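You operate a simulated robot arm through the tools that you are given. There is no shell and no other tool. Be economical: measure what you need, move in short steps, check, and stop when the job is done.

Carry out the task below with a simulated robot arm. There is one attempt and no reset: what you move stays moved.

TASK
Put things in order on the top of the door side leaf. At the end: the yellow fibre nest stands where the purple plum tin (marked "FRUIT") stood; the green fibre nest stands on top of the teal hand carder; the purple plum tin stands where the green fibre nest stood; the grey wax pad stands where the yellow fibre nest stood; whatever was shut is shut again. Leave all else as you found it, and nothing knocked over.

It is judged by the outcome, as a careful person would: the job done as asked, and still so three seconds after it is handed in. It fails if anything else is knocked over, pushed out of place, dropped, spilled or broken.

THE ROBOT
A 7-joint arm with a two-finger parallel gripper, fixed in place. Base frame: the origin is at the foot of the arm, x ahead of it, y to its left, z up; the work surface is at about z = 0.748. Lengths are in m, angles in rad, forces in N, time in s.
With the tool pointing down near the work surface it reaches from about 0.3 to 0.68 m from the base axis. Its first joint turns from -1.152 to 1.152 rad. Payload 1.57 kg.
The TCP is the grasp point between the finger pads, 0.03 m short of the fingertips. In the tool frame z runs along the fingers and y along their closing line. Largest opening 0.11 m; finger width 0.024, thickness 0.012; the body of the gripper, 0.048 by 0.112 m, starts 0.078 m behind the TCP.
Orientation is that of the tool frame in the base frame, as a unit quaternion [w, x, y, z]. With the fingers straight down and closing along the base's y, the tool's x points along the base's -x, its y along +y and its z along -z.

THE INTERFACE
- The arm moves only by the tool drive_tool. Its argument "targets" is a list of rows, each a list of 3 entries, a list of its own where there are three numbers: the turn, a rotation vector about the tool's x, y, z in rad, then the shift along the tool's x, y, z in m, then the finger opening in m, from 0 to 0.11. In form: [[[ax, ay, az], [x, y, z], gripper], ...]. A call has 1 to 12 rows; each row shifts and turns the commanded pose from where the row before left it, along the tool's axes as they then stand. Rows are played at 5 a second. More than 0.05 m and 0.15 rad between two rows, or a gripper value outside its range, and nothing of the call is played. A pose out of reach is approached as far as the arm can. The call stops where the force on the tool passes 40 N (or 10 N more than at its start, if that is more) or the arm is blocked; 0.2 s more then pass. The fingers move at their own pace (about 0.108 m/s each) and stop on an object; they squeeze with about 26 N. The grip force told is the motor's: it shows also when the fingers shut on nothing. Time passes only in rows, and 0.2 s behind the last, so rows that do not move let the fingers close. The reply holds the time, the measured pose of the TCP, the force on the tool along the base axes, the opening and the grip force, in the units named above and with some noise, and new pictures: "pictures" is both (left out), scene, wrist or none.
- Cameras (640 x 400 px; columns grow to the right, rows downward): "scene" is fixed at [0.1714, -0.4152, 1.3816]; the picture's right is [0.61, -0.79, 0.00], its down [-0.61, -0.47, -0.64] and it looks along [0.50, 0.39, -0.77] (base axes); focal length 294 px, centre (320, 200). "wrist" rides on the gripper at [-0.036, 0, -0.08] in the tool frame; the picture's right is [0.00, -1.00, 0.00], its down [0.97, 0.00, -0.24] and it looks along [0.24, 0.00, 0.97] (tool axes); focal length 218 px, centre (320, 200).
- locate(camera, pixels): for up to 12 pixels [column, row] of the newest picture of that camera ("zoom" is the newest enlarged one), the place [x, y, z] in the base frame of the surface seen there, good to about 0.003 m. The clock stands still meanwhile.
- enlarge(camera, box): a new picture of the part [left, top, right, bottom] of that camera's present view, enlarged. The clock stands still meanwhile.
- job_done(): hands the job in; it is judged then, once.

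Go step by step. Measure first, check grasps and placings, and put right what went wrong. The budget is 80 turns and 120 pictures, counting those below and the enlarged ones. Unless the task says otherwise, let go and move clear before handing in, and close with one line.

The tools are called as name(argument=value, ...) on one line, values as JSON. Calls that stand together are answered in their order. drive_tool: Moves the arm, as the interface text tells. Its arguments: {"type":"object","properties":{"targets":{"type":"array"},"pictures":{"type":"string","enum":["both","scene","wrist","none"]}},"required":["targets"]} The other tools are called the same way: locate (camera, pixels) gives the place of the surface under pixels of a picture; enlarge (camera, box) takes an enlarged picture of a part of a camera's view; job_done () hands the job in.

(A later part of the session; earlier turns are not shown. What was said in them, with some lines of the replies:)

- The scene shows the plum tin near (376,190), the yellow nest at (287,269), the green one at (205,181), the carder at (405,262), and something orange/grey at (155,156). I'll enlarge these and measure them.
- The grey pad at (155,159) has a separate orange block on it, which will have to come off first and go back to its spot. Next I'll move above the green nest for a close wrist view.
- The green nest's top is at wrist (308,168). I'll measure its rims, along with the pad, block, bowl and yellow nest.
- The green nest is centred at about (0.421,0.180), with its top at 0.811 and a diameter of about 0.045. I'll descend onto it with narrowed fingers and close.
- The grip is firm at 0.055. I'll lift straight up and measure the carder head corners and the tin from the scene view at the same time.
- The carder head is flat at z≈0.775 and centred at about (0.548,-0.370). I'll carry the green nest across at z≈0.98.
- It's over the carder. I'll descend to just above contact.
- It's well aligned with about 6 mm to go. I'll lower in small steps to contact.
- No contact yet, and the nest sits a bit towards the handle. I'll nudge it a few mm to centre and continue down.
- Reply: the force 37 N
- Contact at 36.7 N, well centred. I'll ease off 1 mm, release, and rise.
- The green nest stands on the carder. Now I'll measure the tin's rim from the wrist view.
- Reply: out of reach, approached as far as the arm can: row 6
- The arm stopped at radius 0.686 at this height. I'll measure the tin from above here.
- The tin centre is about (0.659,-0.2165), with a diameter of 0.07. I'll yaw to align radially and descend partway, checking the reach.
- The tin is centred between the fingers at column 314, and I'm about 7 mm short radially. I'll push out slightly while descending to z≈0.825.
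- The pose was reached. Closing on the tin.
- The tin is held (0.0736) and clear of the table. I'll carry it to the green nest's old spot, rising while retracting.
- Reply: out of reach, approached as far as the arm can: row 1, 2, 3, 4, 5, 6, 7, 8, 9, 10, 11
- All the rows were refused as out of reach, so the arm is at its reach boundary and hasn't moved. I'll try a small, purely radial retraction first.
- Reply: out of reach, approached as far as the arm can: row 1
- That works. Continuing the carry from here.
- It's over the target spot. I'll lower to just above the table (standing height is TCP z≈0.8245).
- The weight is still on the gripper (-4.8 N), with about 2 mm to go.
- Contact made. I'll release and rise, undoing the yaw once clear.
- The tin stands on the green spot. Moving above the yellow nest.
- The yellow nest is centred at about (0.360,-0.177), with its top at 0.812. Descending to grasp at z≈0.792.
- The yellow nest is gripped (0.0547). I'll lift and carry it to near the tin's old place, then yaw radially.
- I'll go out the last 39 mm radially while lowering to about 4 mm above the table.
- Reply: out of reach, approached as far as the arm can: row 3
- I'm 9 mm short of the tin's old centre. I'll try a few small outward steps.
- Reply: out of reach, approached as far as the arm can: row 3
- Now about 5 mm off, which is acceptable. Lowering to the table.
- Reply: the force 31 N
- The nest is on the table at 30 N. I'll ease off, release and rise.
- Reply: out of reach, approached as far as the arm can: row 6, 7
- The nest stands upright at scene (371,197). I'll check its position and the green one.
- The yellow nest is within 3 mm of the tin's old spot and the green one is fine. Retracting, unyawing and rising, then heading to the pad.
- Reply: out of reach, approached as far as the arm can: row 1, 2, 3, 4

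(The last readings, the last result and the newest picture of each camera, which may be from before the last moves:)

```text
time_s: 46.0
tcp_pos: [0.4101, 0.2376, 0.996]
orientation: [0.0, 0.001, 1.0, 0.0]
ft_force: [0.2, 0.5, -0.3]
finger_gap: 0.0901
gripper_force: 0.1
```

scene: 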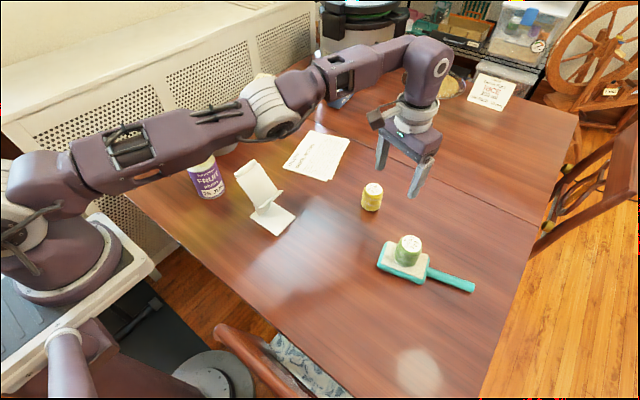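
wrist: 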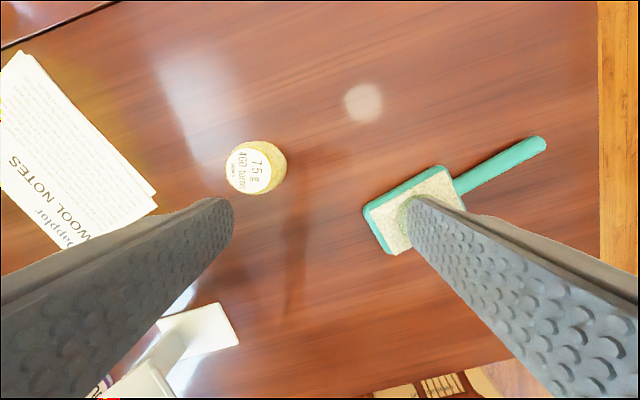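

drive_tool(targets=[[[0, 0, 0], [0, 0.04, 0.01], 0.09], [[0, 0, 0], [0, 0.04, 0.015], 0.09], [[0, 0, 0], [0, 0.04, 0.015], 0.09], [[0, 0, 0], [0, 0.02, 0.01], 0.09], [[0, 0, 0], [0, 0, 0], 0.09]])

```text
time_s: 47.2
tcp_pos: [0.4079, 0.3763, 0.9444]
orientation: [0.0, 0.0, 1.0, 0.0]
ft_force: [-0.5, -0.1, -0.2]
finger_gap: 0.09
gripper_force: 0.1
```

scene: 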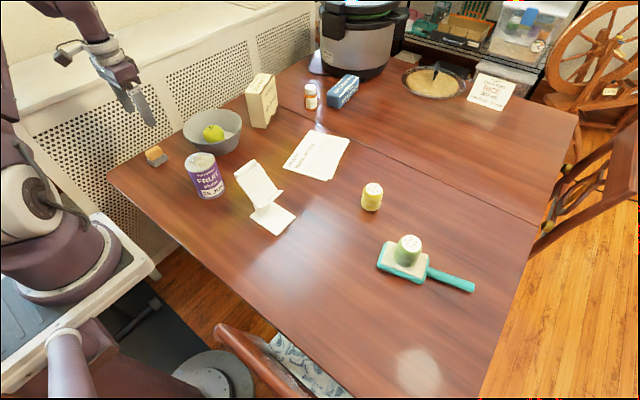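
wrist: 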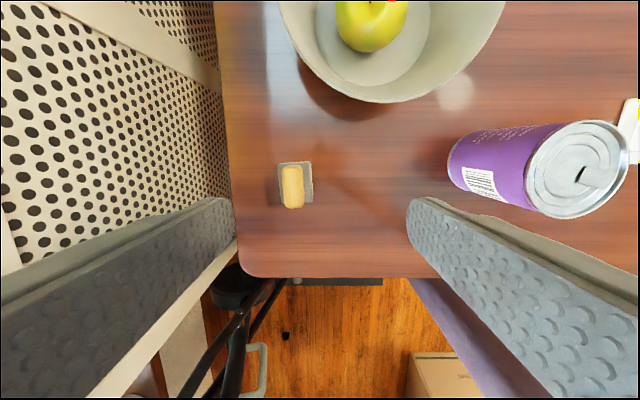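

enlarge(camera="wrist", box=[240, 140, 368, 220])

locate(camera="wrist", pixels=[[292, 187], [284, 187], [301, 187], [292, 168], [292, 205], [307, 175], [308, 195], [281, 164], [226, 180], [200, 150], [180, 200], [30, 10]])

```text
5.00 times, centred on (304, 180) of wrist
```

zoom: 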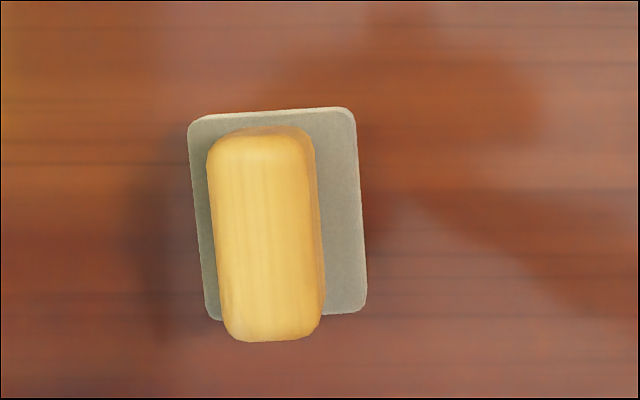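

```text
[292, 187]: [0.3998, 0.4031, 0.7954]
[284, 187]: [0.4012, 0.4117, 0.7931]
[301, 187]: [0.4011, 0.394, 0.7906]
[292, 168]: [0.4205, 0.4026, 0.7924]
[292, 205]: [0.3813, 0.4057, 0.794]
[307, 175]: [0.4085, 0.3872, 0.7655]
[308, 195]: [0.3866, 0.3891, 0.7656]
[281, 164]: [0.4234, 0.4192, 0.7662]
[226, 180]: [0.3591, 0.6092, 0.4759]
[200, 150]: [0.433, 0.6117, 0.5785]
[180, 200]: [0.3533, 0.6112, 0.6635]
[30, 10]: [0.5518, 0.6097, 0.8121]
```

The block (top 0.795, about 0.018×0.043) sits on the pad (top 0.766, about 0.040×0.046, centre ≈(0.400,0.4005)), with both yawed about -0.095. I'll align above the block and descend with the tips just above the pad.

drive_tool(targets=[[[0, 0, -0.095], [0, 0, 0], 0.06], [[0, 0, 0], [0.0055, 0.0271, 0.02], 0.06], [[0, 0, 0], [0, 0, 0.04], 0.06], [[0, 0, 0], [0, 0, 0.04], 0.06], [[0, 0, 0], [0, 0, 0.03], 0.06], [[0, 0, 0], [0, 0, 0], 0.06]])

```text
time_s: 48.6
tcp_pos: [0.4018, 0.4022, 0.8165]
orientation: [0.001, -0.048, 0.999, 0.0]
ft_force: [0.8, 0.9, -0.4]
finger_gap: 0.06
gripper_force: 0.0
```

scene: 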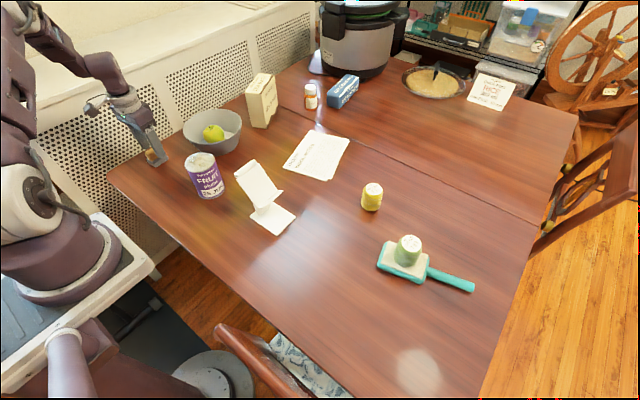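
wrist: 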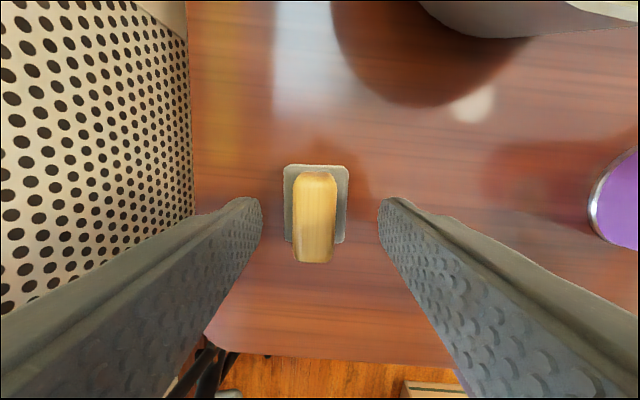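

Well aligned, with the block at column 315 (about 2 mm to the left). I'll descend to z≈0.800 and close.

drive_tool(targets=[[[0, 0, 0], [0, 0.002, 0.01], 0.06], [[0, 0, 0], [0, 0, 0.0065], 0.06], [[0, 0, 0], [0, 0, 0], 0.06], [[0, 0, 0], [0, 0, 0], 0.03], [[0, 0, 0], [0, 0, 0], 0.005], [[0, 0, 0], [0, 0, 0], 0.005], [[0, 0, 0], [0, 0, 0], 0.005]], pictures="wrist")

enlarge(camera="scene", box=[110, 110, 206, 170])

```text
time_s: 50.2
tcp_pos: [0.4009, 0.4037, 0.8006]
orientation: [0.0, -0.047, 0.999, 0.001]
ft_force: [0.6, 0.1, -0.3]
finger_gap: 0.0207
gripper_force: 26.4
```

wrist: 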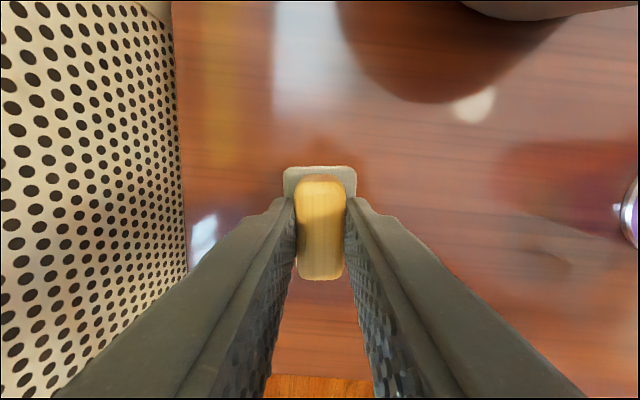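

```text
6.67 times, centred on (158, 140) of scene
```

zoom: 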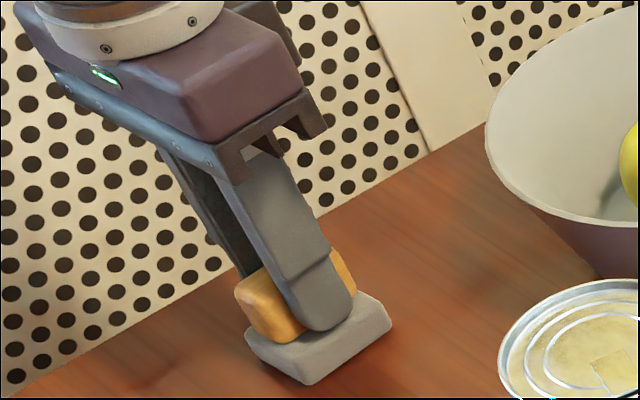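

The block is gripped (0.0207). Lifting to see that the pad stays behind.

drive_tool(targets=[[[0, 0, 0], [0, 0, -0.01], 0.005], [[0, 0, 0], [0, 0, -0.03], 0.005], [[0, 0, 0], [0, 0, -0.02], 0.005]], pictures="none")

enlarge(camera="scene", box=[110, 110, 206, 170])

```text
time_s: 51.0
tcp_pos: [0.4011, 0.4038, 0.859]
orientation: [0.0, -0.047, 0.999, 0.0]
ft_force: [-0.8, -1.0, 0.3]
finger_gap: 0.0209
gripper_force: 25.6
```

```text
6.67 times, centred on (158, 140) of scene
```

zoom: 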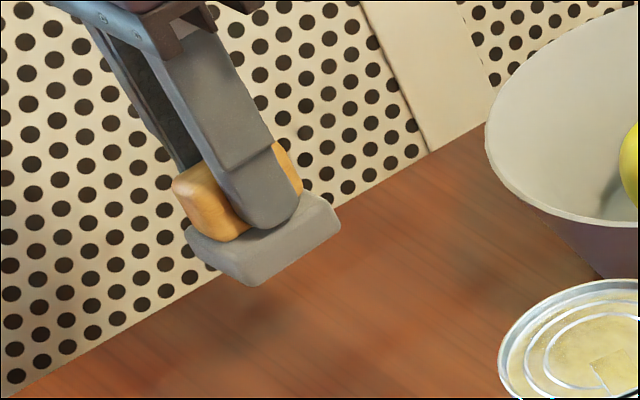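

The grey pad came up with the block, so it's one piece: the "grey wax pad" with its wax grip. I'll carry the whole thing to the yellow nest's old place, rising first.

drive_tool(targets=[[[0, 0, 0], [0, 0, -0.045], 0.005], [[0, 0, 0], [0, 0, -0.045], 0.005], [[0, 0, 0], [0, 0, -0.045], 0.005], [[0, 0, 0], [0.00726, -0.04397, 0], 0.005], [[0, 0, 0], [0.00726, -0.04397, 0], 0.005], [[0, 0, 0], [0.00726, -0.04397, 0], 0.005], [[0, 0, 0], [0.00726, -0.04397, 0], 0.005], [[0, 0, 0], [0.00726, -0.04397, 0], 0.005], [[0, 0, 0], [0.00726, -0.04397, 0], 0.005], [[0, 0, 0], [0.00726, -0.04397, 0], 0.005], [[0, 0, 0], [0.00726, -0.04397, 0], 0.005], [[0, 0, 0], [0.00726, -0.04397, 0], 0.005]], pictures="none")

drive_tool(targets=[[[0, 0, 0], [0.00726, -0.04397, 0], 0.005], [[0, 0, 0], [0.00726, -0.04397, 0], 0.005], [[0, 0, 0], [0.00726, -0.04397, 0], 0.005], [[0, 0, 0], [0.00726, -0.04397, 0], 0.005], [[0, 0, 0], [0, 0, 0.045], 0.005], [[0, 0, 0], [0, 0, 0.045], 0.005], [[0, 0, 0], [0, 0, 0.04], 0.005], [[0, 0, 0], [0, 0, 0], 0.005]])

```text
time_s: 53.6
tcp_pos: [0.373, 0.0013, 0.9956]
orientation: [0.0, -0.048, 0.999, 0.0]
ft_force: [-0.1, 0.6, -0.1]
finger_gap: 0.0208
gripper_force: 26.0
```

```text
time_s: 55.4
tcp_pos: [0.3595, -0.1756, 0.8636]
orientation: [0.0, -0.048, 0.999, 0.0]
ft_force: [0.4, 0.4, 0.1]
finger_gap: 0.0209
gripper_force: 26.0
```

scene: 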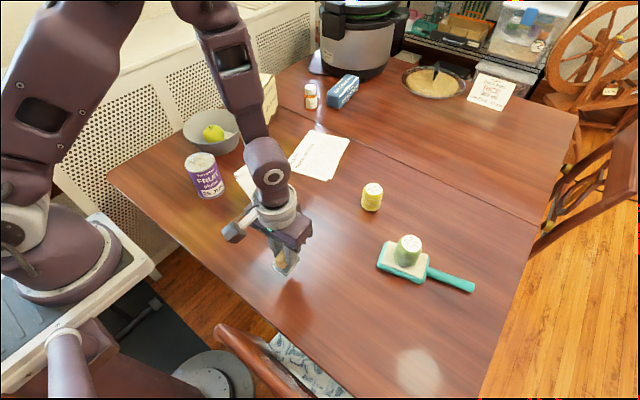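
wrist: 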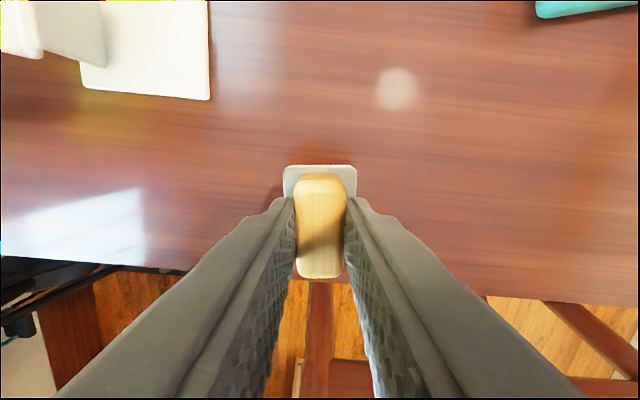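

Over the spot, pad still held. Lowering to just above the table.

drive_tool(targets=[[[0, 0, 0], [0, 0.001, 0.03], 0.005], [[0, 0, 0], [0, 0, 0.02], 0.005], [[0, 0, 0], [0, 0, 0.008], 0.005], [[0, 0, 0], [0, 0, 0.002], 0.005], [[0, 0, 0], [0, 0, 0.001], 0.005], [[0, 0, 0], [0, 0, 0], 0.005]], pictures="none")

```text
time_s: 56.8
tcp_pos: [0.3591, -0.1736, 0.8038]
orientation: [0.0, -0.047, 0.999, 0.0]
ft_force: [-0.6, -0.8, -0.9]
finger_gap: 0.021
gripper_force: 26.1
```

drive_tool(targets=[[[0, 0, 0], [0, 0, 0.001], 0.005], [[0, 0, 0], [0, 0, 0.001], 0.005], [[0, 0, 0], [0, 0, 0.0005], 0.005], [[0, 0, 0], [0, 0, 0], 0.005]], pictures="none")

```text
time_s: 57.8
tcp_pos: [0.3592, -0.1749, 0.802]
orientation: [0.0, -0.048, 0.999, 0.0]
ft_force: [0.5, -0.4, -0.4]
finger_gap: 0.0206
gripper_force: 26.1
```

drive_tool(targets=[[[0, 0, 0], [0, 0, 0.001], 0.005], [[0, 0, 0], [0, 0, 0.0005], 0.005], [[0, 0, 0], [0, 0, 0.0005], 0.005], [[0, 0, 0], [0, 0, 0], 0.005]], pictures="none")

enlarge(camera="scene", box=[230, 230, 350, 305])

```text
time_s: 58.8
tcp_pos: [0.3597, -0.1722, 0.8002]
orientation: [0.001, -0.047, 0.999, -0.001]
ft_force: [-0.3, 0.0, 14.4]
finger_gap: 0.0208
gripper_force: 26.4
```

```text
5.33 times, centred on (290, 268) of scene
```

zoom: 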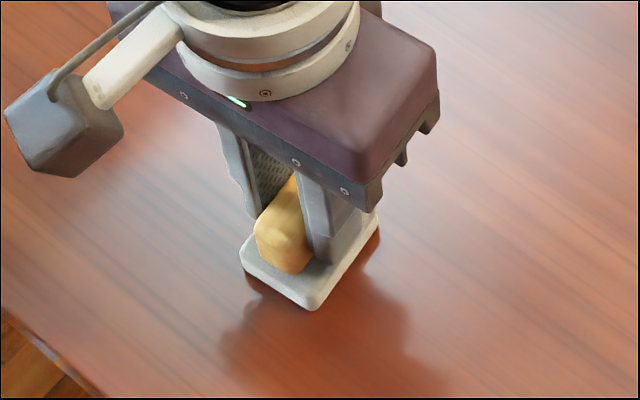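

The pad is flat on the table at 14 N. I'll release and rise clear.

drive_tool(targets=[[[0, 0, 0], [0, 0, -0.0005], 0.005], [[0, 0, 0], [0, 0, 0], 0.04], [[0, 0, 0], [0, 0, 0], 0.055], [[0, 0, 0], [0, 0, -0.02], 0.055], [[0, 0, 0], [0, 0, -0.045], 0.055], [[0, 0, 0], [0, 0, -0.045], 0.055], [[0, 0, 0], [0, 0, -0.045], 0.08], [[0, 0, 0], [0, 0, -0.045], 0.11], [[0, 0, 0], [0, 0.045, 0], 0.11], [[0, 0, 0], [-0.03, 0.035, 0], 0.11], [[0, 0, 0], [-0.03, 0.035, 0], 0.11], [[0, 0, 0], [-0.03, 0.035, 0], 0.11]])

```text
time_s: 61.4
tcp_pos: [0.4381, -0.0156, 0.9982]
orientation: [0.0, -0.048, 0.999, -0.001]
ft_force: [0.5, -0.4, 0.7]
finger_gap: 0.1099
gripper_force: 0.1
```

scene: 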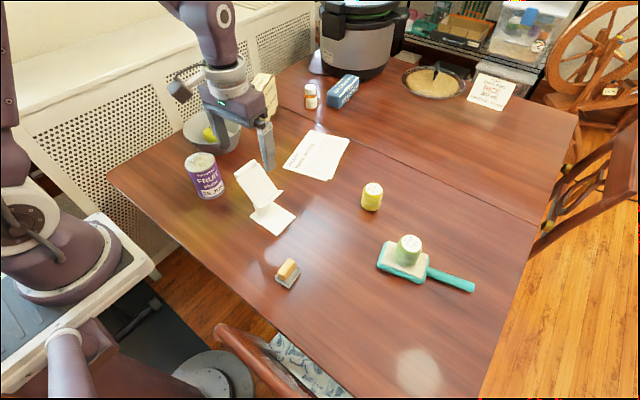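
wrist: 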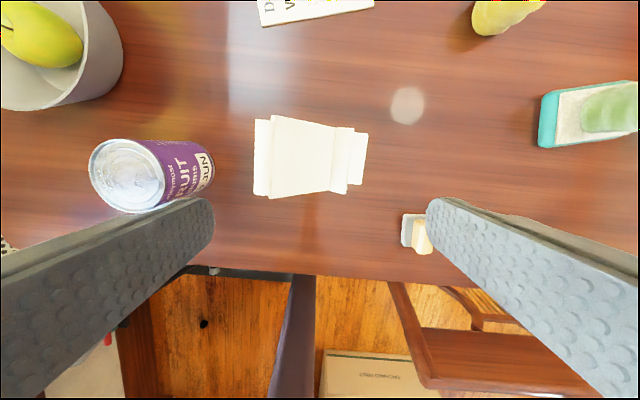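

Everything stands in place: tin (205,175), yellow nest (371,197), green nest on the carder (407,250), and pad (287,273). The arm is clear and nothing else has moved, so I'm handing in.

job_done()

```text
The job is handed in.
```

The job is handed in: both nests, the plum tin and the wax pad are in their asked-for places. The yellow nest is about 3 mm off the tin's old centre. The orange block proved fixed to the grey pad, so it moved with it. I opened nothing and saw nothing else shift.
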